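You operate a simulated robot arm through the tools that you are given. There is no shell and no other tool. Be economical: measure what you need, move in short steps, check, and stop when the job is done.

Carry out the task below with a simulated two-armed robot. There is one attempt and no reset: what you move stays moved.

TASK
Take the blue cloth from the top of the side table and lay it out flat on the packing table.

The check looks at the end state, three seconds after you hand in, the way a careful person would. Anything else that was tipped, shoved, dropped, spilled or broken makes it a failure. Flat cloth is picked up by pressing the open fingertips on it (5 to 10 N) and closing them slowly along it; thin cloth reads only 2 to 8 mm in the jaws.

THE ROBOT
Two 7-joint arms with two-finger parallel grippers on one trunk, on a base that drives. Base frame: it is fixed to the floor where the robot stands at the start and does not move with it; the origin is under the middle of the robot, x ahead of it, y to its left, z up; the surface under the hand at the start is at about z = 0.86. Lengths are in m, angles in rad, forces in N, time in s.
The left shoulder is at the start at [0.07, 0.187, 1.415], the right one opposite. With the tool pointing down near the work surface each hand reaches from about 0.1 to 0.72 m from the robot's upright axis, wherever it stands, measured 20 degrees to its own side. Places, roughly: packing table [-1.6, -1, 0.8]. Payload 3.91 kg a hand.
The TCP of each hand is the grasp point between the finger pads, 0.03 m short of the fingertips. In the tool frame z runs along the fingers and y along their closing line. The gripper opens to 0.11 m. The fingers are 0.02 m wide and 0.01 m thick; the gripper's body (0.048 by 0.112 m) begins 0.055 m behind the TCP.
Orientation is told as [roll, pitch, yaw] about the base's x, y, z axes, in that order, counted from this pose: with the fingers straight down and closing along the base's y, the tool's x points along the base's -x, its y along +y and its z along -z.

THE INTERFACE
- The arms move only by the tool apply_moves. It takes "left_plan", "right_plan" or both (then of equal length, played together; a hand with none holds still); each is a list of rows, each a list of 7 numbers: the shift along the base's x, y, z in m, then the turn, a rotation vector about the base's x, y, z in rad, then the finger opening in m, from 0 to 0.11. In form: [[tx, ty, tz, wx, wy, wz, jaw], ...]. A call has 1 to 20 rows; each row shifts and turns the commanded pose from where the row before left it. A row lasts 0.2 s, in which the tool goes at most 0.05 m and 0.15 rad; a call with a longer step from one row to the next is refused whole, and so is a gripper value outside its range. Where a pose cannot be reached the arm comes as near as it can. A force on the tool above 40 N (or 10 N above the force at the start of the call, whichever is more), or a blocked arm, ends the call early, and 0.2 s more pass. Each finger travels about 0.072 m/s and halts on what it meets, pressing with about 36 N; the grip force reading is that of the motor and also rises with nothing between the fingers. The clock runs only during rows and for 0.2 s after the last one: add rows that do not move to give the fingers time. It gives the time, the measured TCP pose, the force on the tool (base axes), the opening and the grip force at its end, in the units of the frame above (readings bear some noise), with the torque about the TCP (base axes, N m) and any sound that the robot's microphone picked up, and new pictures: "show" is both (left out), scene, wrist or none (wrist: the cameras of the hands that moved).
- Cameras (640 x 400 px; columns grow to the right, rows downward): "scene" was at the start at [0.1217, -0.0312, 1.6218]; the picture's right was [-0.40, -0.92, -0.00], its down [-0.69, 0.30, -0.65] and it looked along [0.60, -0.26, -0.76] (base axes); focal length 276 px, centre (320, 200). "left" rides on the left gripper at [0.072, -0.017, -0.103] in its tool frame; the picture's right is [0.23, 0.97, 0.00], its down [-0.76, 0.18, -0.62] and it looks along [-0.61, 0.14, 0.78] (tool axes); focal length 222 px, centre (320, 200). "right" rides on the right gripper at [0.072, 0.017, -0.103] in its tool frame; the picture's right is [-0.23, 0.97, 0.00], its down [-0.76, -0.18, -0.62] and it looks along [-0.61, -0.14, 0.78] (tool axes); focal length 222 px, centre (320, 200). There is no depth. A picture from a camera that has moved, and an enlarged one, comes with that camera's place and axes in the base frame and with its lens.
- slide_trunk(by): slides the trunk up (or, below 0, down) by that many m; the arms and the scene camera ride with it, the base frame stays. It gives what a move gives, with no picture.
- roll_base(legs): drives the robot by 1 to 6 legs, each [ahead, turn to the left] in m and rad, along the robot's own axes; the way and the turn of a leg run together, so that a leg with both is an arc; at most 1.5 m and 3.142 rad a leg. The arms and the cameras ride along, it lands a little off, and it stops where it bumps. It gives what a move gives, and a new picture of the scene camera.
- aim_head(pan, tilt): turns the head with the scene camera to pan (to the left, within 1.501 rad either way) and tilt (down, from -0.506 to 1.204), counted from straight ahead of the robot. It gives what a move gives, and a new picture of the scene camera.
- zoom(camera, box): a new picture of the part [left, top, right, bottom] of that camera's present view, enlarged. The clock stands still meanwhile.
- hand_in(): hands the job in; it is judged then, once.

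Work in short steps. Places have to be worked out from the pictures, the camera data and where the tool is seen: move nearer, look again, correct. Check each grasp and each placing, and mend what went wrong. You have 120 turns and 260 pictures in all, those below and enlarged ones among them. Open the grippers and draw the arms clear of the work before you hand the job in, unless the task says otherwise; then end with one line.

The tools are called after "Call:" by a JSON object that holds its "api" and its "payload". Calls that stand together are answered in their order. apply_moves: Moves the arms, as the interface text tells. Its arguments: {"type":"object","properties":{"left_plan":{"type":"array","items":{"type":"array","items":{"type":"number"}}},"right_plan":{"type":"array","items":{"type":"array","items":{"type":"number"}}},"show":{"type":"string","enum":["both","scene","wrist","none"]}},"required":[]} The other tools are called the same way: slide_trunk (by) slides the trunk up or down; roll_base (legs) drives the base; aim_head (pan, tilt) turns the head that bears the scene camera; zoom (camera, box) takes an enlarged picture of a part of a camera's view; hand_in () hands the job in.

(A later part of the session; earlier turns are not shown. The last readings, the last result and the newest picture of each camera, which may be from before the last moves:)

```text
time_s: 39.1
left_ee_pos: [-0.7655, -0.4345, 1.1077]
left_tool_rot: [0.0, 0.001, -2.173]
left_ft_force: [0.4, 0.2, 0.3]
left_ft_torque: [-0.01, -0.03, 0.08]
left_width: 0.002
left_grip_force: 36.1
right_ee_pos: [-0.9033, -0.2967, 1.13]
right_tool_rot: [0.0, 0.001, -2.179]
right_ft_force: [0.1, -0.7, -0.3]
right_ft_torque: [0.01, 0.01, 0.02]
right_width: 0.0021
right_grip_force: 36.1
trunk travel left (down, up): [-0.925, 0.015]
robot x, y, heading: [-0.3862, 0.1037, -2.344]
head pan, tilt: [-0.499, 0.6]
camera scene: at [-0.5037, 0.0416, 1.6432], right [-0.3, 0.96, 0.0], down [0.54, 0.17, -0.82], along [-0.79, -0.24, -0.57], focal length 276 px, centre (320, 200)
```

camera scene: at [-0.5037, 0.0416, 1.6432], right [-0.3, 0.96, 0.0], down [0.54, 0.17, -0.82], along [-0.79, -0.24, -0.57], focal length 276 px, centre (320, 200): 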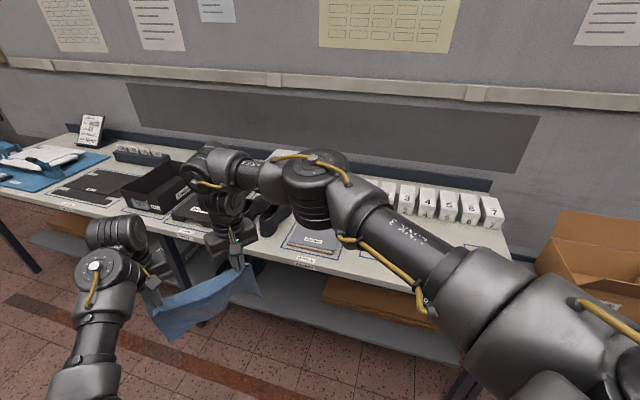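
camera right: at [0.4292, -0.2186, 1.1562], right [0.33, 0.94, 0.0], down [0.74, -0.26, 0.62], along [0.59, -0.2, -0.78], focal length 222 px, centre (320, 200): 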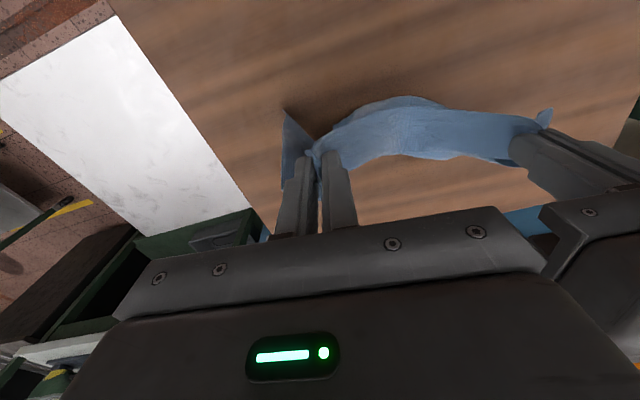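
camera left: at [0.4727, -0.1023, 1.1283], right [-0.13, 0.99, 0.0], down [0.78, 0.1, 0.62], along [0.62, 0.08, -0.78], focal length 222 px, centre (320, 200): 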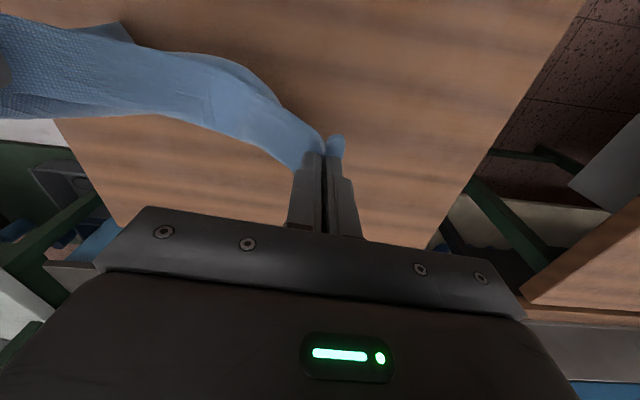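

The cloth is still held, and the packing table is mostly occupied except for outlined empty places towards its right end (y≈-0.1 to 0.4). I turn to face it squarely and look.

Call:
{"api": "roll_base", "payload": {"legs": [[0, -0.8]]}}

Call:
{"api": "aim_head", "payload": {"pan": 0.0, "tilt": 0.75}}

```text
time_s: 41.6
left_ee_pos: [-1.0386, 0.0134, 1.1079]
left_tool_rot: [0.0, 0.002, -2.992]
left_ft_force: [0.8, -0.5, 0.4]
left_ft_torque: [0.03, 0.0, 0.07]
left_width: 0.0019
left_grip_force: 35.5
right_ee_pos: [-1.0296, 0.207, 1.1305]
right_tool_rot: [-0.001, -0.001, -3.0]
right_ft_force: [0.4, 0.2, 0.1]
right_ft_torque: [-0.01, 0.01, 0.05]
right_width: 0.0023
right_grip_force: 35.7
trunk travel left (down, up): [-0.925, 0.015]
robot x, y, heading: [-0.3854, 0.1039, 3.121]
head pan, tilt: [-0.499, 0.6]
camera scene: at [-0.5112, 0.1478, 1.6433], right [0.5, 0.87, 0.0], down [0.49, -0.28, -0.83], along [-0.72, 0.41, -0.56], focal length 276 px, centre (320, 200)
```

scene: 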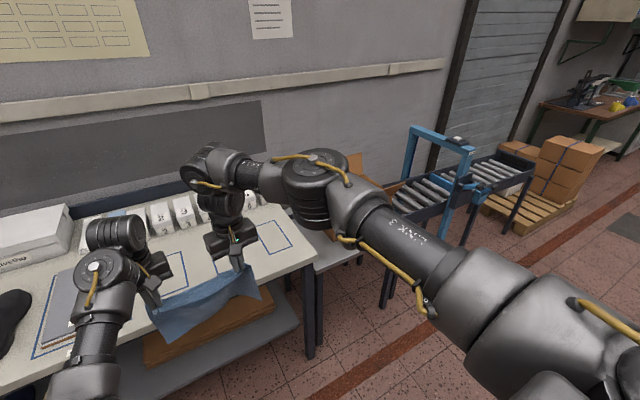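

```text
time_s: 42.6
left_ee_pos: [-1.0376, 0.0146, 1.1077]
left_tool_rot: [0.001, 0.001, -2.993]
left_ft_force: [-0.3, -0.9, 0.0]
left_ft_torque: [-0.01, 0.04, 0.05]
left_width: 0.0019
left_grip_force: 36.4
right_ee_pos: [-1.0296, 0.2101, 1.1295]
right_tool_rot: [0.002, -0.001, -3.0]
right_ft_force: [0.0, -0.2, -0.3]
right_ft_torque: [0.02, 0.01, 0.02]
right_width: 0.002
right_grip_force: 36.1
trunk travel left (down, up): [-0.925, 0.015]
robot x, y, heading: [-0.3832, 0.1043, 3.119]
head pan, tilt: [0.0, 0.75]
camera scene: at [-0.5172, 0.1068, 1.6304], right [0.02, 1.0, 0.0], down [0.68, -0.02, -0.73], along [-0.73, 0.02, -0.68], focal length 276 px, centre (320, 200)
```

scene: 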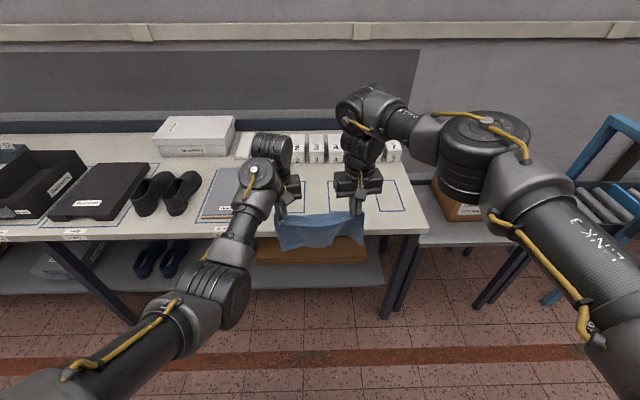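

The table's free area spans about y -0.2…0.55 and x -1.22…-1.68 in front of the numbered boxes. I drive forward 0.42 m so the hands stand over its back part.

Call:
{"api": "roll_base", "payload": {"legs": [[0.42, 0.0]]}}

Call:
{"api": "aim_head", "payload": {"pan": 0.0, "tilt": 0.95}}

Call:
{"api": "apply_moves", "payload": {"right_plan": [[0, 0, 0, 0, 0, 0, 0]], "left_plan": [[0, 0, 0, 0, 0, 0, 0]], "show": "wrist"}}

```text
time_s: 45.2
left_ee_pos: [-1.4544, 0.0227, 1.1089]
left_tool_rot: [-0.002, 0.002, -2.994]
left_ft_force: [0.0, 0.0, -0.5]
left_ft_torque: [0.0, 0.01, 0.03]
left_width: 0.0018
left_grip_force: 35.9
right_ee_pos: [-1.4468, 0.218, 1.1314]
right_tool_rot: [0.002, -0.001, -3.0]
right_ft_force: [0.3, -0.4, 0.4]
right_ft_torque: [-0.01, 0.0, 0.05]
right_width: 0.0019
right_grip_force: 36.3
trunk travel left (down, up): [-0.925, 0.015]
robot x, y, heading: [-0.8008, 0.1133, 3.122]
head pan, tilt: [0.0, 0.75]
camera scene: at [-0.9341, 0.1154, 1.6306], right [0.02, 1.0, 0.0], down [0.68, -0.01, -0.73], along [-0.73, 0.02, -0.68], focal length 276 px, centre (320, 200)
```

scene: 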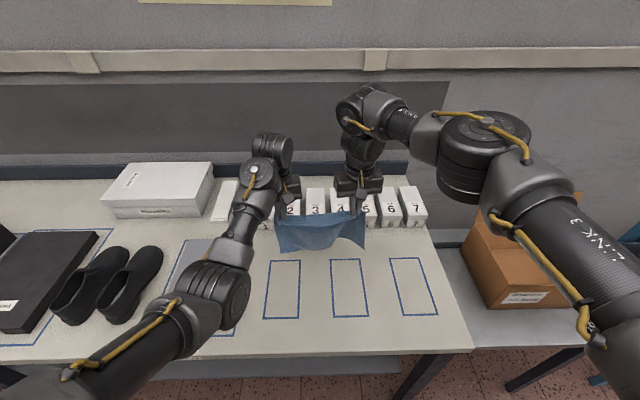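

```text
time_s: 45.9
left_ee_pos: [-1.4568, 0.0242, 1.1073]
left_tool_rot: [0.001, 0.003, -2.994]
left_ft_force: [0.3, 0.1, 0.0]
left_ft_torque: [0.0, -0.01, 0.06]
left_width: 0.002
left_grip_force: 36.1
right_ee_pos: [-1.4497, 0.2168, 1.1295]
right_tool_rot: [0.001, 0.001, -2.999]
right_ft_force: [0.3, 1.2, 0.5]
right_ft_torque: [0.0, 0.0, 0.0]
right_width: 0.0019
right_grip_force: 36.0
trunk travel left (down, up): [-0.925, 0.015]
robot x, y, heading: [-0.805, 0.1124, 3.119]
head pan, tilt: [0.0, 0.949]
camera scene: at [-0.9264, 0.1152, 1.6148], right [0.02, 1.0, 0.0], down [0.81, -0.02, -0.58], along [-0.58, 0.01, -0.81], focal length 276 px, centre (320, 200)
```

scene: 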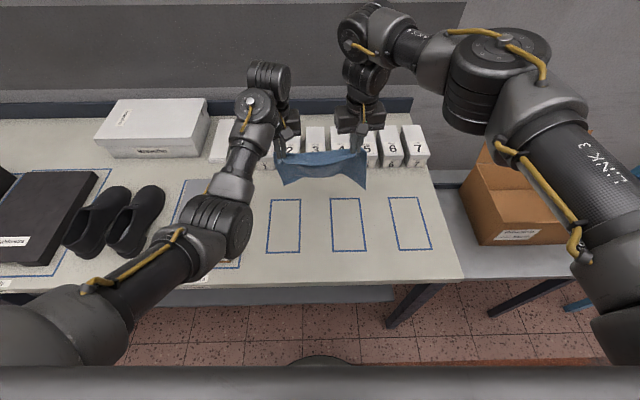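

```text
time_s: 46.3
left_ee_pos: [-1.4558, 0.0232, 1.1079]
left_tool_rot: [-0.001, 0.002, -2.994]
left_ft_force: [-0.8, 0.2, 0.0]
left_ft_torque: [-0.01, -0.06, 0.04]
left_width: 0.0019
left_grip_force: 36.1
right_ee_pos: [-1.4486, 0.2182, 1.1302]
right_tool_rot: [0.0, -0.002, -3.0]
right_ft_force: [0.2, -0.1, 1.0]
right_ft_torque: [0.02, -0.01, 0.01]
right_width: 0.002
right_grip_force: 35.8
trunk travel left (down, up): [-0.925, 0.015]
robot x, y, heading: [-0.8025, 0.1106, 3.123]
head pan, tilt: [0.0, 0.949]
camera right: at [-1.3739, 0.2108, 1.2335], right [-0.09, -1.0, 0.0], down [-0.78, 0.07, 0.62], along [-0.62, 0.05, -0.78], focal length 222 px, centre (320, 200)
camera left: at [-1.3867, 0.0521, 1.2095], right [0.37, -0.93, 0.0], down [-0.73, -0.29, 0.62], along [-0.58, -0.23, -0.78], focal length 222 px, centre (320, 200)
```

right: 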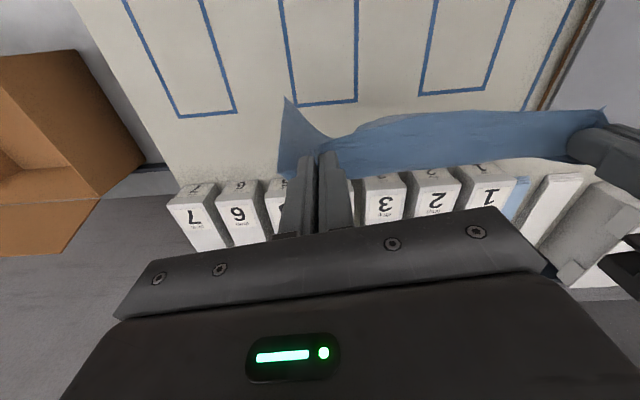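
left: 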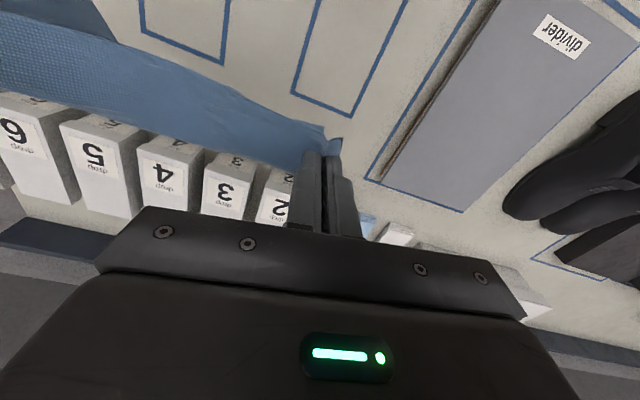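

Three outlined slots are empty and the boxes stand at x≈-1.66, so there is room for the cloth at x -1.28…-1.5. I lower the hands until the hanging edge just about touches the table.

Call:
{"api": "apply_moves", "payload": {"left_plan": [[-0.012, 0, -0.022, 0, 0, 0, 0], [-0.012, 0, -0.022, 0, 0, 0, 0], [-0.01, 0, -0.022, 0, 0, 0, 0], [0, 0, -0.022, 0, 0, 0, 0], [0, 0, 0, 0, 0, 0, 0]], "right_plan": [[-0.014, 0, -0.028, 0, 0, 0, 0], [-0.014, 0, -0.028, 0, 0, 0, 0], [-0.013, 0, -0.027, 0, 0, 0, 0], [0, 0, -0.027, 0, 0, 0, 0], [0, 0, 0, 0, 0, 0, 0]]}}

```text
time_s: 47.5
left_ee_pos: [-1.4903, 0.0208, 1.0205]
left_tool_rot: [-0.001, 0.001, -2.992]
left_ft_force: [-0.1, -0.5, -0.1]
left_ft_torque: [0.02, 0.02, 0.03]
left_width: 0.002
left_grip_force: 36.3
right_ee_pos: [-1.4701, 0.211, 1.0212]
right_tool_rot: [0.001, 0.0, -2.999]
right_ft_force: [0.3, 0.8, 0.6]
right_ft_torque: [-0.02, -0.02, 0.04]
right_width: 0.0021
right_grip_force: 36.0
right hand out of reach, approached as far as the arm can: row 3, 4
trunk travel left (down, up): [-0.925, 0.015]
robot x, y, heading: [-0.8025, 0.1121, 3.121]
head pan, tilt: [0.0, 0.949]
camera scene: at [-0.9254, 0.1137, 1.6149], right [0.02, 1.0, 0.0], down [0.81, -0.02, -0.58], along [-0.58, 0.01, -0.81], focal length 276 px, centre (320, 200)
camera right: at [-1.3964, 0.2044, 1.1256], right [-0.09, -1.0, 0.0], down [-0.78, 0.07, 0.62], along [-0.62, 0.05, -0.78], focal length 222 px, centre (320, 200)
camera left: at [-1.4197, 0.0504, 1.1213], right [0.37, -0.93, 0.0], down [-0.73, -0.29, 0.62], along [-0.58, -0.23, -0.78], focal length 222 px, centre (320, 200)
```

scene: 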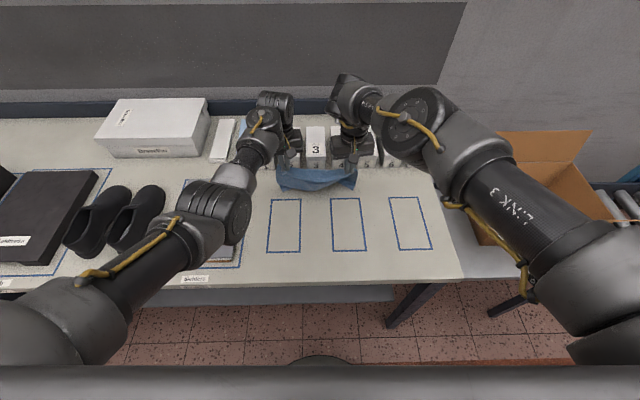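
right: 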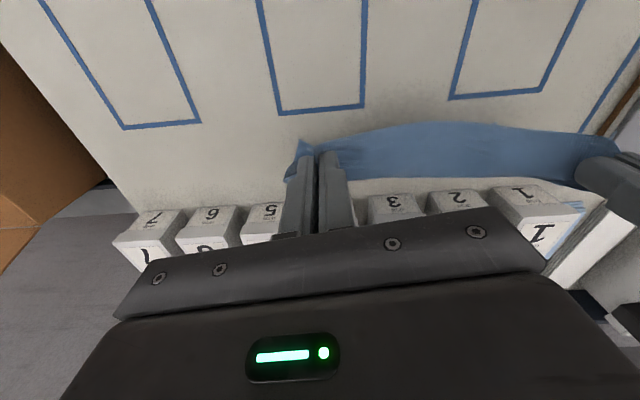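
left: 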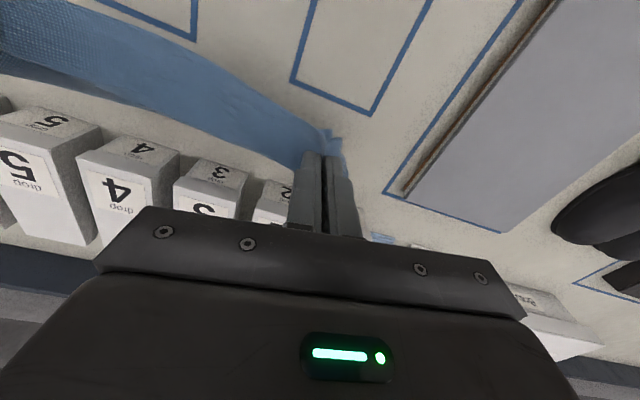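

The hanging edge is about at the table. I now lay the cloth by moving the hands along an arc towards me and down, in two stages.

Call:
{"api": "apply_moves", "payload": {"left_plan": [[0.01, 0, -0.005, 0, 0, 0, 0], [0.01, 0, -0.005, 0, 0, 0, 0], [0.024, 0, -0.002, 0, 0, 0, 0], [0.0237, 0, -0.0043, 0, 0, 0, 0], [0.0229, 0, -0.0071, 0, 0, 0, 0], [0.0217, 0, -0.0098, 0, 0, 0, 0], [0.0201, 0, -0.0123, 0, 0, 0, 0], [0.0182, 0, -0.0147, 0, 0, 0, 0], [0.016, 0, -0.0167, 0, 0, 0, 0], [0, 0, 0, 0, 0, 0, 0]], "right_plan": [[0, 0, -0.005, 0, 0, 0, 0], [0, 0, -0.005, 0, 0, 0, 0], [0.024, 0, -0.002, 0, 0, 0, 0], [0.0237, 0, -0.0043, 0, 0, 0, 0], [0.0229, 0, -0.0071, 0, 0, 0, 0], [0.0217, 0, -0.0098, 0, 0, 0, 0], [0.0201, 0, -0.0123, 0, 0, 0, 0], [0.0182, 0, -0.0147, 0, 0, 0, 0], [0.016, 0, -0.0167, 0, 0, 0, 0], [0, 0, 0, 0, 0, 0, 0]]}}

```text
time_s: 49.7
left_ee_pos: [-1.3247, 0.0217, 0.9432]
left_tool_rot: [0.0, 0.003, -2.993]
left_ft_force: [0.1, -0.7, -0.2]
left_ft_torque: [0.0, -0.01, 0.02]
left_width: 0.0019
left_grip_force: 35.7
right_ee_pos: [-1.3229, 0.2123, 0.9454]
right_tool_rot: [-0.001, 0.0, -3.001]
right_ft_force: [0.2, -0.5, 0.9]
right_ft_torque: [0.02, 0.0, 0.04]
right_width: 0.0021
right_grip_force: 36.3
trunk travel left (down, up): [-0.925, 0.015]
robot x, y, heading: [-0.8022, 0.1108, 3.115]
head pan, tilt: [0.0, 0.949]
camera scene: at [-0.9261, 0.1153, 1.6148], right [0.02, 1.0, 0.0], down [0.81, -0.02, -0.58], along [-0.58, 0.01, -0.81], focal length 276 px, centre (320, 200)
camera right: at [-1.2492, 0.2055, 1.0489], right [-0.09, -1.0, 0.0], down [-0.78, 0.07, 0.62], along [-0.62, 0.05, -0.78], focal length 222 px, centre (320, 200)
camera left: at [-1.2546, 0.0504, 1.0446], right [0.37, -0.93, 0.0], down [-0.73, -0.29, 0.62], along [-0.58, -0.23, -0.78], focal length 222 px, centre (320, 200)
```

scene: 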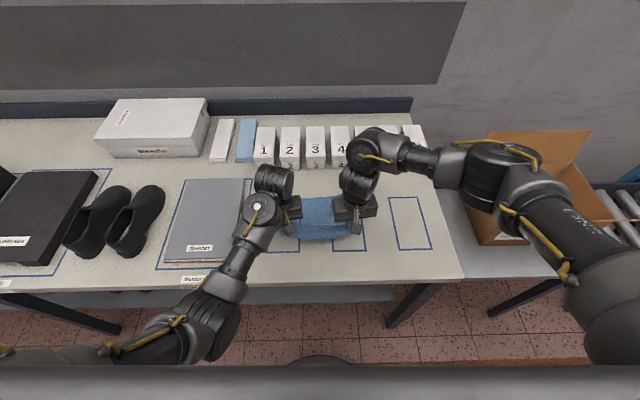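
right: 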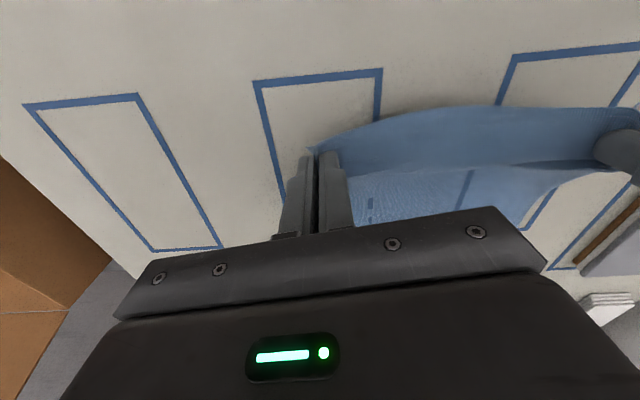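
left: 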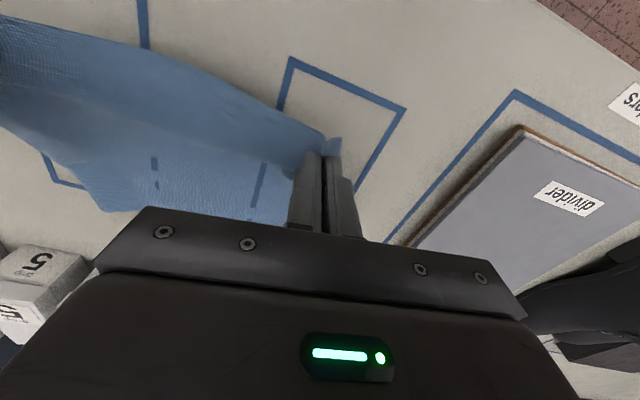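

The far part already lies on the table, with the slot outlines showing through it. I finish the arc and spread the hands slightly, stopping just above the table.

Call:
{"api": "apply_moves", "payload": {"left_plan": [[0.014, -0.002, -0.0185, 0, 0, 0, 0], [0.012, -0.002, -0.02, 0, 0, 0, 0], [0.01, 0, -0.021, 0, 0, 0, 0], [0.008, 0, -0.02, 0, 0, 0, 0], [0, 0, 0, 0, 0, 0, 0]], "right_plan": [[0.014, 0.003, -0.0185, 0, 0, 0, 0], [0.012, 0.003, -0.02, 0, 0, 0, 0], [0.01, 0, -0.021, 0, 0, 0, 0], [0.008, 0, -0.02, 0, 0, 0, 0], [0, 0, 0, 0, 0, 0, 0]]}}

```text
time_s: 50.6
left_ee_pos: [-1.2876, 0.0208, 0.8817]
left_tool_rot: [-0.007, -0.012, -2.995]
left_ft_force: [1.6, -0.5, 7.3]
left_ft_torque: [0.0, -0.08, 0.05]
left_width: 0.0018
left_grip_force: 36.2
right_ee_pos: [-1.285, 0.2186, 0.8811]
right_tool_rot: [-0.001, -0.004, -3.0]
right_ft_force: [1.2, 0.5, 9.4]
right_ft_torque: [0.02, -0.03, 0.0]
right_width: 0.0022
right_grip_force: 36.2
trunk travel left (down, up): [-0.925, 0.015]
robot x, y, heading: [-0.8026, 0.1108, 3.121]
head pan, tilt: [0.0, 0.949]
stopped in row 4 (left hand): the force on the tool passed its limit at 58 N (the readings are from after the stop); the commanded pose is now the measured one
camera scene: at [-0.9222, 0.1152, 1.6152], right [0.02, 1.0, 0.0], down [0.81, -0.02, -0.58], along [-0.58, 0.01, -0.81], focal length 276 px, centre (320, 200)
camera right: at [-1.2096, 0.2111, 0.9848], right [-0.09, -1.0, 0.0], down [-0.78, 0.07, 0.63], along [-0.63, 0.05, -0.78], focal length 222 px, centre (320, 200)
camera left: at [-1.2172, 0.0488, 0.9825], right [0.37, -0.93, -0.01], down [-0.72, -0.29, 0.63], along [-0.59, -0.23, -0.78], focal length 222 px, centre (320, 200)
```

scene: 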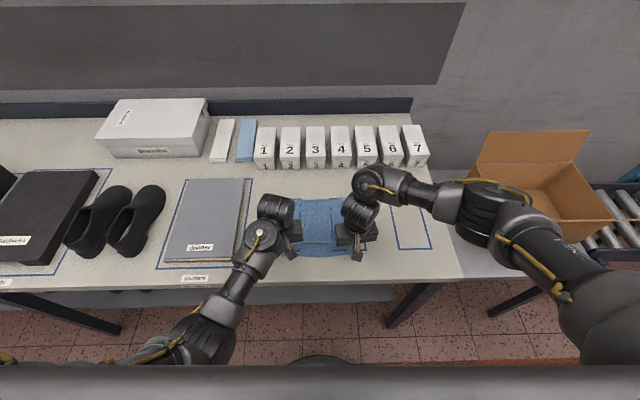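
right: 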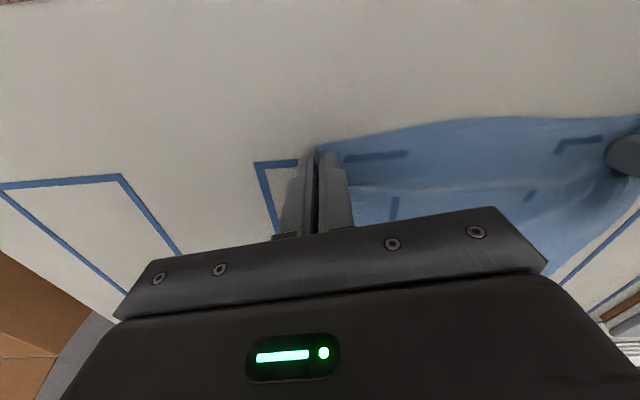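
left: 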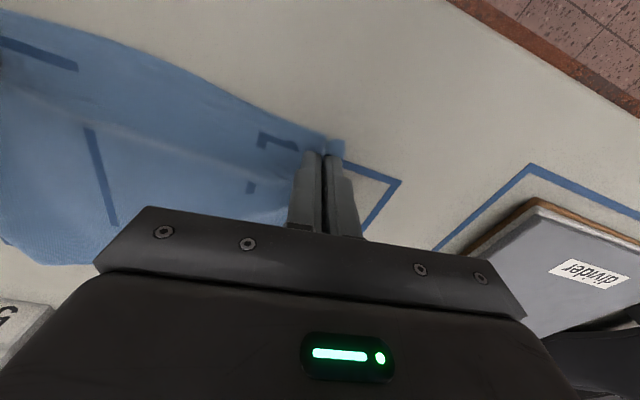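

The table top is at z≈0.85, and about 2 cm of slack remains in the cloth. I ease up a little, then drag it towards me and apart to pull it flat.

Call:
{"api": "apply_moves", "payload": {"left_plan": [[0, 0, 0.003, 0, 0, 0, 0], [0.007, -0.001, 0, 0, 0, 0, 0], [0.007, -0.001, 0, 0, 0, 0, 0], [0.007, -0.001, 0, 0, 0, 0, 0], [0.007, -0.001, 0, 0, 0, 0, 0], [0, 0, 0, 0, 0, 0, 0]], "right_plan": [[0, 0, 0.003, 0, 0, 0, 0], [0.007, 0.001, 0, 0, 0, 0, 0], [0.007, 0.001, 0, 0, 0, 0, 0], [0.007, 0.001, 0, 0, 0, 0, 0], [0.007, 0.001, 0, 0, 0, 0, 0], [0, 0, 0, 0, 0, 0, 0]]}}

Call:
{"api": "zoom", "payload": {"camera": "scene", "box": [220, 170, 420, 295]}}

```text
time_s: 52.0
left_ee_pos: [-1.2632, 0.0168, 0.8839]
left_tool_rot: [-0.007, -0.009, -2.991]
left_ft_force: [-0.1, 8.6, -1.1]
left_ft_torque: [0.26, 0.02, 0.04]
left_width: 0.0015
left_grip_force: 36.1
right_ee_pos: [-1.2588, 0.2206, 0.8825]
right_tool_rot: [0.003, -0.003, -2.999]
right_ft_force: [0.4, -7.8, 0.3]
right_ft_torque: [-0.26, -0.01, 0.08]
right_width: 0.0017
right_grip_force: 35.5
trunk travel left (down, up): [-0.925, 0.015]
robot x, y, heading: [-0.8009, 0.1119, 3.121]
head pan, tilt: [0.0, 0.949]
camera scene: at [-0.9262, 0.1152, 1.6148], right [0.02, 1.0, 0.0], down [0.81, -0.02, -0.58], along [-0.58, 0.01, -0.81], focal length 276 px, centre (320, 200)
camera right: at [-1.1842, 0.2147, 0.9866], right [-0.09, -1.0, 0.0], down [-0.78, 0.07, 0.63], along [-0.62, 0.05, -0.78], focal length 222 px, centre (320, 200)
camera left: at [-1.1919, 0.0448, 0.9846], right [0.37, -0.93, -0.01], down [-0.72, -0.29, 0.63], along [-0.59, -0.23, -0.78], focal length 222 px, centre (320, 200)
```

scene: 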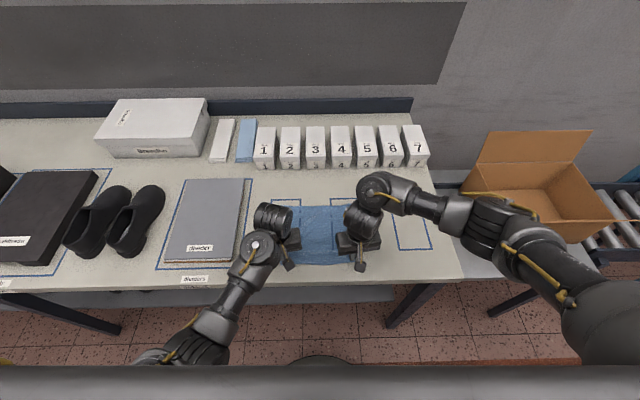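
right: 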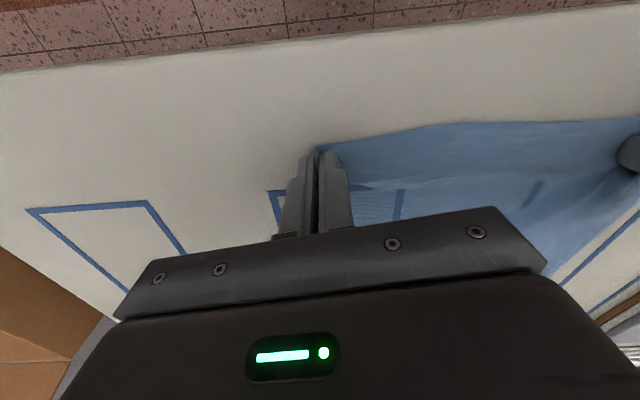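
left: 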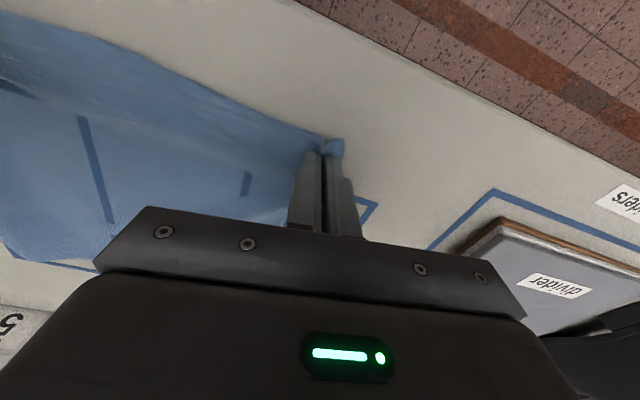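

```text
3.20 times, centred on (320, 232) of scene
camera zoom: at [-0.9262, 0.1152, 1.6148], right [0.02, 1.0, 0.0], down [0.81, -0.02, -0.58], along [-0.58, 0.01, -0.81], focal length 885 px, centre (320, 96)
```

zoom: 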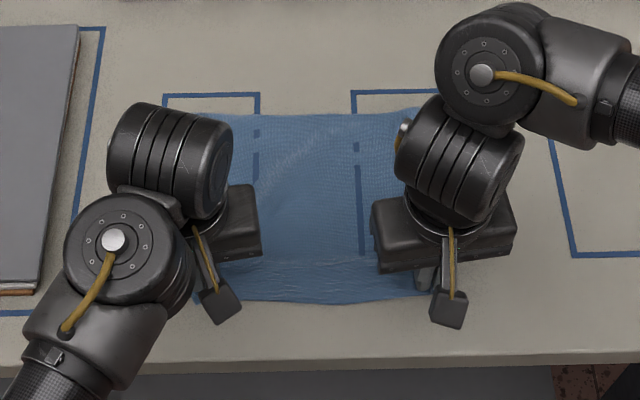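

The cloth is taut and flat between the hands. I set it down and open the fingers slowly to spread the pinches back out.

Call:
{"api": "apply_moves", "payload": {"left_plan": [[0, 0.001, -0.002, 0, 0, 0, 0], [0, 0, -0.001, 0, 0, 0, 0.005], [0, 0, 0, 0, 0, 0, 0.012], [0, 0, 0, 0, 0, 0, 0.02], [0, 0, 0, 0, 0, 0, 0.028], [0, 0, 0, 0, 0, 0, 0.036], [0, 0, 0, 0, 0, 0, 0.044], [0, 0, 0, 0, 0, 0, 0.05], [0, 0, 0, 0, 0, 0, 0.05]], "right_plan": [[0, -0.001, -0.002, 0, 0, 0, 0], [0, 0, -0.001, 0, 0, 0, 0.005], [0, 0, 0, 0, 0, 0, 0.012], [0, 0, 0, 0, 0, 0, 0.02], [0, 0, 0, 0, 0, 0, 0.028], [0, 0, 0, 0, 0, 0, 0.036], [0, 0, 0, 0, 0, 0, 0.044], [0, 0, 0, 0, 0, 0, 0.05], [0, 0, 0, 0, 0, 0, 0.05]], "show": "wrist"}}

```text
time_s: 54.0
left_ee_pos: [-1.2612, 0.0157, 0.8829]
left_tool_rot: [-0.007, -0.011, -2.992]
left_ft_force: [-0.1, -0.4, 8.0]
left_ft_torque: [-0.21, -0.07, -0.03]
left_width: 0.0493
left_grip_force: 0.0
right_ee_pos: [-1.2567, 0.2198, 0.8813]
right_tool_rot: [0.001, -0.005, -3.0]
right_ft_force: [0.2, -2.9, 13.9]
right_ft_torque: [0.23, 0.17, 0.0]
right_width: 0.0481
right_grip_force: 0.2
trunk travel left (down, up): [-0.925, 0.015]
robot x, y, heading: [-0.8041, 0.1116, 3.123]
head pan, tilt: [0.0, 0.949]
camera right: at [-1.1831, 0.2135, 0.9845], right [-0.09, -1.0, 0.0], down [-0.78, 0.07, 0.63], along [-0.62, 0.05, -0.78], focal length 222 px, centre (320, 200)
camera left: at [-1.1904, 0.0448, 0.9826], right [0.37, -0.93, -0.01], down [-0.72, -0.29, 0.63], along [-0.59, -0.23, -0.78], focal length 222 px, centre (320, 200)
```

right: 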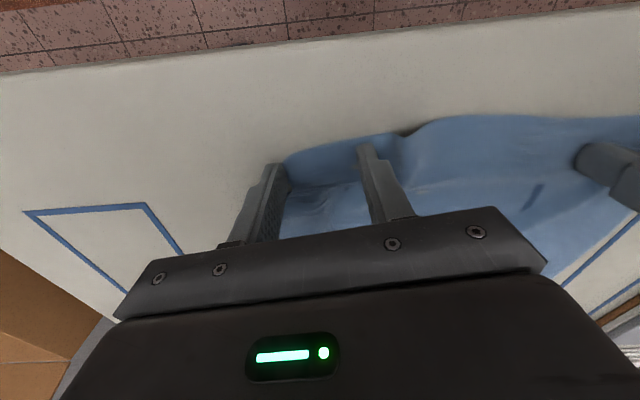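
left: 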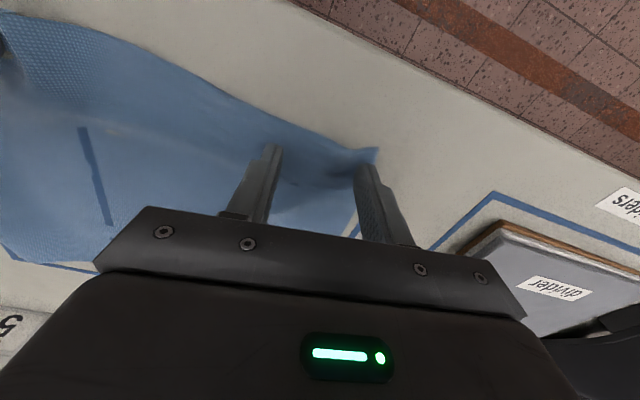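

The pinches opened out, but the inner fingers pushed a soft bulge toward the middle. I lift straight up and look.

Call:
{"api": "apply_moves", "payload": {"left_plan": [[0, 0, 0.01, 0, 0, 0, 0.05], [0, 0, 0.03, 0, 0, 0, 0.05], [0, -0.02, 0.04, 0, 0, 0, 0.05], [0, -0.04, 0.02, 0, 0, 0, 0.05], [0, -0.04, 0, 0, 0, 0, 0.05]], "right_plan": [[0, 0, 0.01, 0, 0, 0, 0.05], [0, 0, 0.03, 0, 0, 0, 0.05], [0, 0.02, 0.04, 0, 0, 0, 0.05], [0, 0.04, 0.02, 0, 0, 0, 0.05], [0, 0.04, 0, 0, 0, 0, 0.05]]}}

Call:
{"api": "zoom", "payload": {"camera": "scene", "box": [220, 170, 420, 295]}}

```text
time_s: 55.2
left_ee_pos: [-1.2611, -0.0626, 0.9658]
left_tool_rot: [-0.005, -0.011, -2.992]
left_ft_force: [-0.1, 1.1, -0.9]
left_ft_torque: [0.02, 0.01, -0.01]
left_width: 0.05
left_grip_force: 0.1
left hand out of reach, approached as far as the arm can: row 4
right_ee_pos: [-1.2577, 0.3227, 0.9806]
right_tool_rot: [0.002, -0.003, -3.0]
right_ft_force: [0.3, -0.4, 0.6]
right_ft_torque: [-0.01, 0.0, -0.03]
right_width: 0.0501
right_grip_force: 0.1
trunk travel left (down, up): [-0.925, 0.015]
robot x, y, heading: [-0.803, 0.1157, 3.12]
head pan, tilt: [0.0, 0.949]
camera scene: at [-0.9248, 0.1164, 1.6149], right [0.02, 1.0, 0.0], down [0.81, -0.02, -0.58], along [-0.58, 0.01, -0.81], focal length 276 px, centre (320, 200)
camera right: at [-1.1828, 0.3168, 1.0845], right [-0.09, -1.0, 0.0], down [-0.78, 0.07, 0.63], along [-0.62, 0.05, -0.78], focal length 222 px, centre (320, 200)
camera left: at [-1.1914, -0.0334, 1.0669], right [0.37, -0.93, -0.01], down [-0.72, -0.29, 0.63], along [-0.59, -0.23, -0.78], focal length 222 px, centre (320, 200)
```

scene: 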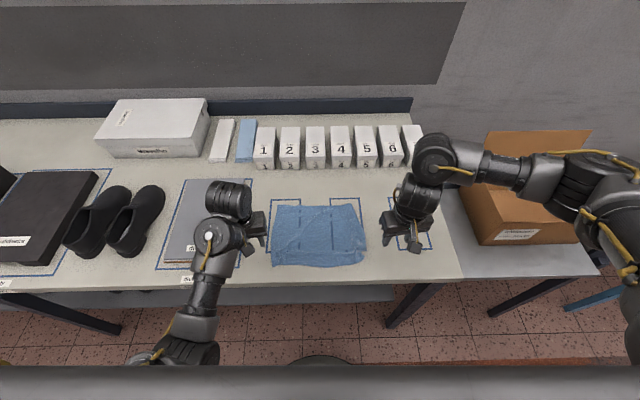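
right: 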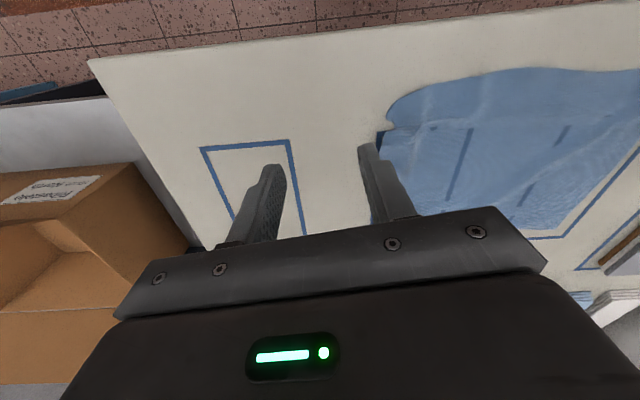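
left: 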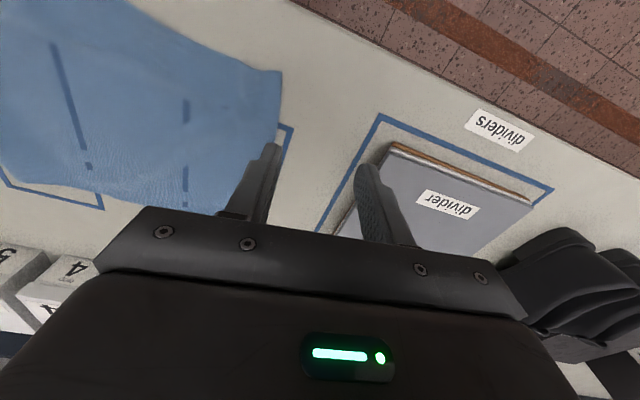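

```text
3.20 times, centred on (320, 232) of scene
camera zoom: at [-0.9248, 0.1164, 1.6149], right [0.02, 1.0, 0.0], down [0.81, -0.02, -0.58], along [-0.58, 0.01, -0.81], focal length 885 px, centre (320, 96)
```

zoom: 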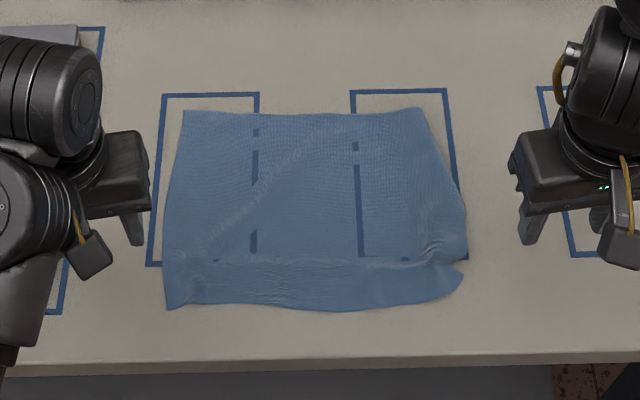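

It lies nearly flat, but the near-right corner looks tucked. I zoom in on it with the right wrist camera and the scene camera.

Call:
{"api": "zoom", "payload": {"camera": "right", "box": [360, 50, 520, 150]}}

Call:
{"api": "zoom", "payload": {"camera": "scene", "box": [330, 220, 390, 280]}}

```text
4.00 times, centred on (440, 100) of right
camera zoom: at [-1.1828, 0.3168, 1.0845], right [-0.09, -1.0, 0.0], down [-0.78, 0.07, 0.63], along [-0.62, 0.05, -0.78], focal length 888 px, centre (-160, 600)
```

zoom: 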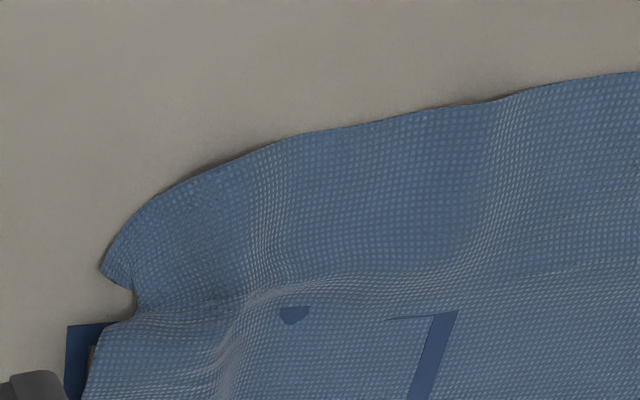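

```text
6.67 times, centred on (360, 250) of scene
camera zoom: at [-0.9248, 0.1164, 1.6149], right [0.02, 1.0, 0.0], down [0.81, -0.02, -0.58], along [-0.58, 0.01, -0.81], focal length 1843 px, centre (53, -133)
```

zoom: 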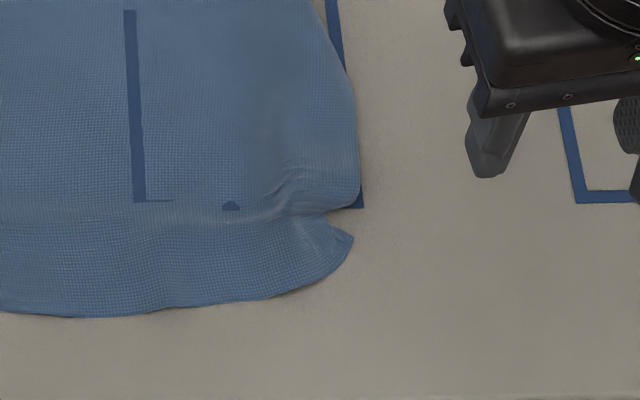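

The corner isn't folded over, only drawn in by a wrinkle along the right edge; it should go about 2.5 cm nearer and 1 cm right. I close both fingers, anchoring the cloth with the left and bringing the right above that corner.

Call:
{"api": "apply_moves", "payload": {"left_plan": [[-0.01, 0.028, -0.01, 0, 0, 0, 0.03], [-0.01, 0.028, -0.015, 0, 0, 0, 0.01], [-0.01, 0.028, -0.02, 0, 0, 0, 0], [-0.009, 0.028, -0.021, 0, 0, 0, 0], [0, 0, 0, 0, 0, 0, 0], [0, 0, 0, 0, 0, 0, 0]], "right_plan": [[-0.001, -0.022, -0.015, 0, 0, 0, 0.03], [-0.001, -0.021, -0.02, 0, 0, 0, 0.01], [-0.001, -0.021, -0.022, 0, 0, 0, 0], [-0.001, -0.021, -0.024, 0, 0, 0, 0], [0, 0, 0, 0, 0, 0, 0], [0, 0, 0, 0, 0, 0, 0]], "show": "wrist"}}

```text
time_s: 56.6
left_ee_pos: [-1.3011, 0.0491, 0.902]
left_tool_rot: [-0.007, -0.01, -2.991]
left_ft_force: [-0.2, 0.0, 0.5]
left_ft_torque: [0.03, -0.02, 0.02]
left_width: 0.0
left_grip_force: 36.1
right_ee_pos: [-1.2639, 0.2354, 0.8993]
right_tool_rot: [-0.001, -0.005, -3.002]
right_ft_force: [-0.3, -0.3, 1.2]
right_ft_torque: [0.01, 0.02, 0.02]
right_width: 0.0
right_grip_force: 35.6
trunk travel left (down, up): [-0.925, 0.015]
robot x, y, heading: [-0.8015, 0.1118, 3.122]
head pan, tilt: [0.0, 0.949]
camera right: at [-1.1891, 0.228, 1.0032], right [-0.09, -1.0, 0.0], down [-0.78, 0.07, 0.63], along [-0.62, 0.05, -0.78], focal length 222 px, centre (320, 200)
camera left: at [-1.2303, 0.0782, 1.0025], right [0.37, -0.93, -0.01], down [-0.72, -0.29, 0.63], along [-0.59, -0.23, -0.78], focal length 222 px, centre (320, 200)
```

right: 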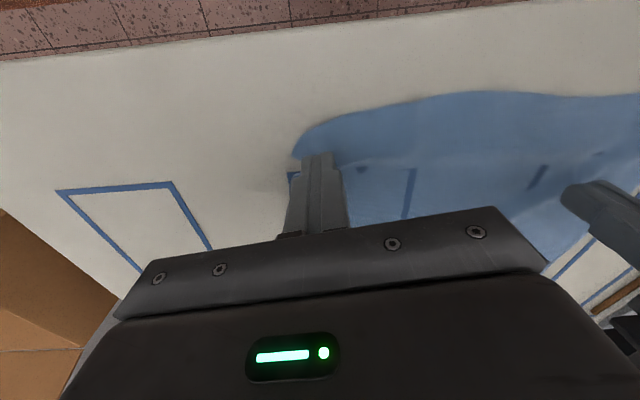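
left: 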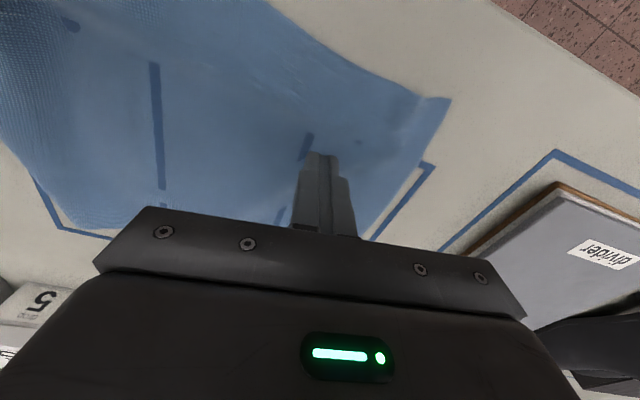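

Fingertips are well placed. I lower both to light contact.

Call:
{"api": "apply_moves", "payload": {"left_plan": [[0, 0, -0.014, 0, 0, 0, 0], [0, 0, -0.004, 0, 0, 0, 0], [0, 0, -0.0015, 0, 0, 0, 0], [0, 0, 0, 0, 0, 0, 0]], "right_plan": [[0.004, 0.002, -0.012, 0, 0, 0, 0], [0, 0, -0.004, 0, 0, 0, 0], [0, 0, -0.0015, 0, 0, 0, 0], [0, 0, 0, 0, 0, 0, 0]], "show": "none"}}

```text
time_s: 57.6
left_ee_pos: [-1.3013, 0.049, 0.8821]
left_tool_rot: [-0.005, -0.009, -2.992]
left_ft_force: [-1.0, -0.2, 0.1]
left_ft_torque: [-0.02, -0.02, 0.0]
left_width: 0.0003
left_grip_force: 35.8
right_ee_pos: [-1.2595, 0.2385, 0.8818]
right_tool_rot: [0.0, -0.004, -2.999]
right_ft_force: [-1.4, 0.6, 0.9]
right_ft_torque: [0.03, 0.04, 0.01]
right_width: 0.0001
right_grip_force: 36.0
trunk travel left (down, up): [-0.925, 0.015]
robot x, y, heading: [-0.8014, 0.1138, 3.122]
head pan, tilt: [0.0, 0.949]
```

Just above contact; I go down slightly more on both.

Call:
{"api": "apply_moves", "payload": {"left_plan": [[0, 0, -0.0015, 0, 0, 0, 0], [0, 0, -0.001, 0, 0, 0, 0], [0, 0, 0, 0, 0, 0, 0]], "right_plan": [[0, 0, -0.0015, 0, 0, 0, 0], [0, 0, -0.001, 0, 0, 0, 0], [0, 0, 0, 0, 0, 0, 0]], "show": "none"}}

```text
time_s: 58.4
left_ee_pos: [-1.3, 0.0494, 0.8811]
left_tool_rot: [-0.006, -0.011, -2.991]
left_ft_force: [-0.3, 0.9, 0.1]
left_ft_torque: [-0.02, 0.02, -0.02]
left_width: 0.0
left_grip_force: 36.1
right_ee_pos: [-1.2591, 0.2371, 0.8808]
right_tool_rot: [0.001, -0.006, -2.998]
right_ft_force: [-3.6, 2.6, 23.2]
right_ft_torque: [0.11, -0.04, 0.02]
right_width: 0.0
right_grip_force: 36.1
trunk travel left (down, up): [-0.925, 0.015]
robot x, y, heading: [-0.8042, 0.1111, 3.12]
head pan, tilt: [0.0, 0.949]
```

The right presses 23 N and the left nothing yet. I balance both, then drag the right corner nearer and outward.

Call:
{"api": "apply_moves", "payload": {"left_plan": [[0, 0, -0.002, 0, 0, 0, 0], [0, 0, 0, 0, 0, 0, 0], [0, 0, 0, 0, 0, 0, 0], [0, 0, 0, 0, 0, 0, 0], [0, 0, 0, 0, 0, 0, 0], [0, 0, 0, 0, 0, 0, 0]], "right_plan": [[0, 0, 0.001, 0, 0, 0, 0], [0.006, 0.003, 0, 0, 0, 0, 0], [0.006, 0.003, 0, 0, 0, 0, 0], [0.006, 0.003, 0, 0, 0, 0, 0], [0.006, 0.003, 0, 0, 0, 0, 0], [0, 0, 0, 0, 0, 0, 0]], "show": "wrist"}}

```text
time_s: 59.8
left_ee_pos: [-1.2992, 0.0501, 0.8817]
left_tool_rot: [-0.011, -0.016, -2.991]
left_ft_force: [-4.5, 2.3, 27.6]
left_ft_torque: [0.01, -0.05, 0.03]
left_width: 0.0
left_grip_force: 35.6
right_ee_pos: [-1.2327, 0.2491, 0.8818]
right_tool_rot: [-0.001, -0.006, -3.0]
right_ft_force: [-3.7, -5.5, 17.1]
right_ft_torque: [-0.1, 0.0, -0.02]
right_width: 0.0004
right_grip_force: 36.4
trunk travel left (down, up): [-0.925, 0.015]
robot x, y, heading: [-0.7999, 0.1103, 3.122]
head pan, tilt: [0.0, 0.949]
camera right: at [-1.1569, 0.2428, 0.9842], right [-0.09, -1.0, 0.0], down [-0.78, 0.07, 0.63], along [-0.63, 0.05, -0.78], focal length 222 px, centre (320, 200)
camera left: at [-1.2285, 0.0777, 0.982], right [0.37, -0.93, -0.01], down [-0.72, -0.29, 0.63], along [-0.59, -0.23, -0.77], focal length 222 px, centre (320, 200)
```

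right: 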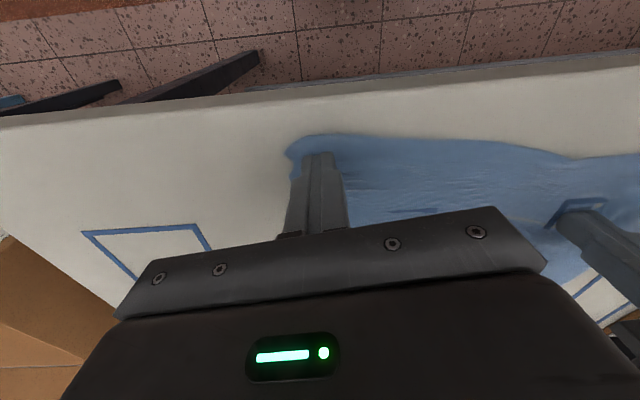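
left: 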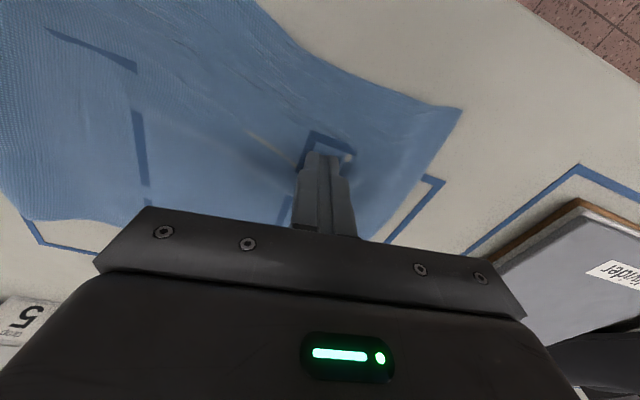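

Moved with the cloth. I lift both hands off straight up and look again.

Call:
{"api": "apply_moves", "payload": {"left_plan": [[0, 0, 0.01, 0, 0, 0, 0], [0, 0, 0.04, 0, 0, 0, 0], [0, -0.035, 0.02, 0, 0, 0, 0], [0, -0.04, 0, 0, 0, 0, 0], [0, -0.04, 0, 0, 0, 0, 0]], "right_plan": [[0, 0, 0.01, 0, 0, 0, 0], [0, 0, 0.04, 0, 0, 0, 0], [0, 0.035, 0.03, 0, 0, 0, 0], [0, 0.04, 0.02, 0, 0, 0, 0], [0, 0.02, 0, 0, 0, 0, 0]], "show": "wrist"}}

Call:
{"api": "zoom", "payload": {"camera": "scene", "box": [220, 170, 420, 295]}}

```text
time_s: 61.0
left_ee_pos: [-1.302, -0.0677, 0.9478]
left_tool_rot: [-0.005, -0.009, -2.994]
left_ft_force: [0.3, -0.5, 0.3]
left_ft_torque: [0.01, 0.01, 0.04]
left_width: 0.0
left_grip_force: 35.8
right_ee_pos: [-1.2332, 0.3435, 0.9797]
right_tool_rot: [-0.002, -0.005, -3.0]
right_ft_force: [0.2, 0.7, -0.3]
right_ft_torque: [0.03, 0.03, 0.01]
right_width: 0.0
right_grip_force: 36.0
trunk travel left (down, up): [-0.925, 0.015]
robot x, y, heading: [-0.8014, 0.1125, 3.116]
head pan, tilt: [0.0, 0.949]
camera right: at [-1.1592, 0.3362, 1.084], right [-0.09, -1.0, 0.0], down [-0.78, 0.07, 0.63], along [-0.62, 0.05, -0.78], focal length 222 px, centre (320, 200)
camera left: at [-1.2309, -0.0385, 1.0495], right [0.37, -0.93, -0.01], down [-0.72, -0.29, 0.63], along [-0.59, -0.23, -0.78], focal length 222 px, centre (320, 200)
```

right: 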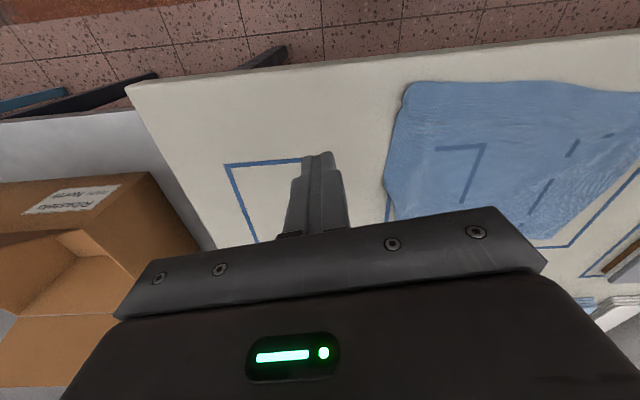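
left: 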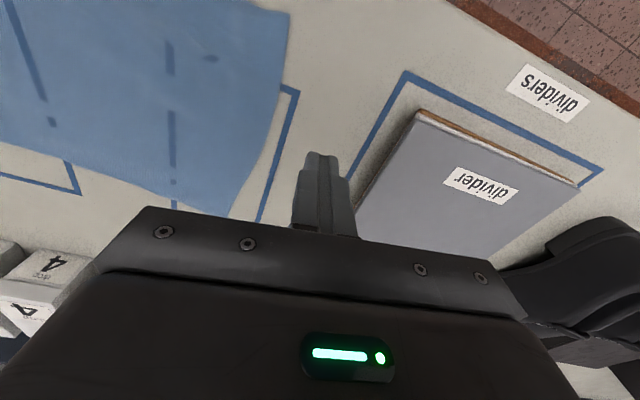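

```text
3.20 times, centred on (320, 232) of scene
camera zoom: at [-0.9251, 0.114, 1.6149], right [0.02, 1.0, 0.0], down [0.81, -0.02, -0.58], along [-0.58, 0.01, -0.81], focal length 885 px, centre (320, 96)
```

zoom: 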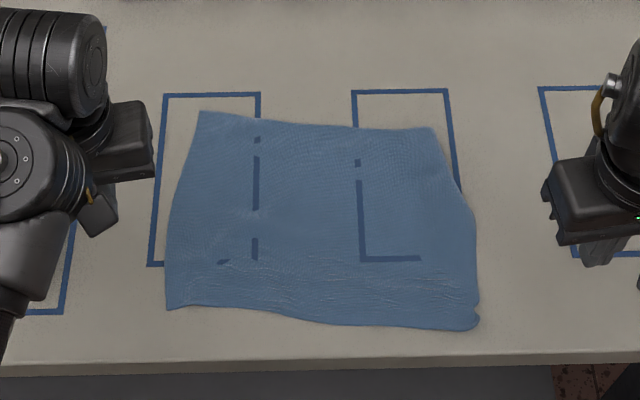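

The cloth now lies flat on the table, with only a tiny notch at the near-right corner. I zoom in to check it and the surface.

Call:
{"api": "zoom", "payload": {"camera": "right", "box": [370, 70, 450, 120]}}

Call:
{"api": "zoom", "payload": {"camera": "scene", "box": [265, 195, 375, 280]}}

```text
8.00 times, centred on (410, 95) of right
camera zoom: at [-1.1592, 0.3362, 1.084], right [-0.09, -1.0, 0.0], down [-0.78, 0.07, 0.63], along [-0.62, 0.05, -0.78], focal length 1777 px, centre (-400, 1040)
```

zoom: 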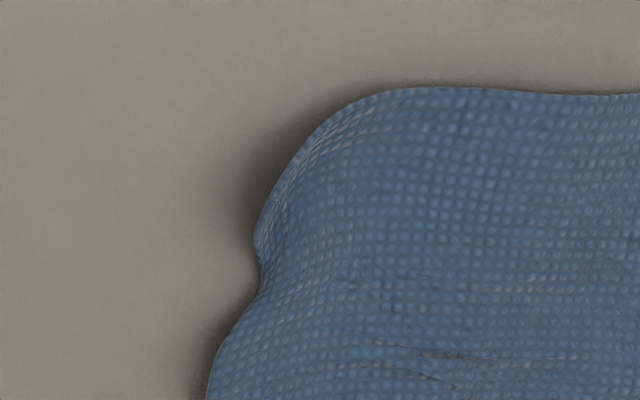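

```text
4.71 times, centred on (320, 238) of scene
camera zoom: at [-0.9251, 0.114, 1.6149], right [0.02, 1.0, 0.0], down [0.81, -0.02, -0.58], along [-0.58, 0.01, -0.81], focal length 1301 px, centre (320, 24)
```

zoom: 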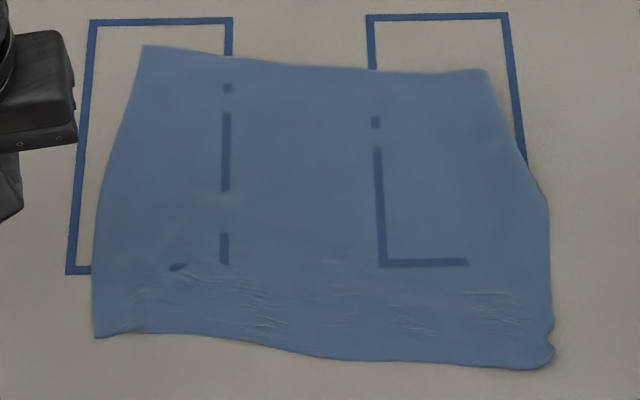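

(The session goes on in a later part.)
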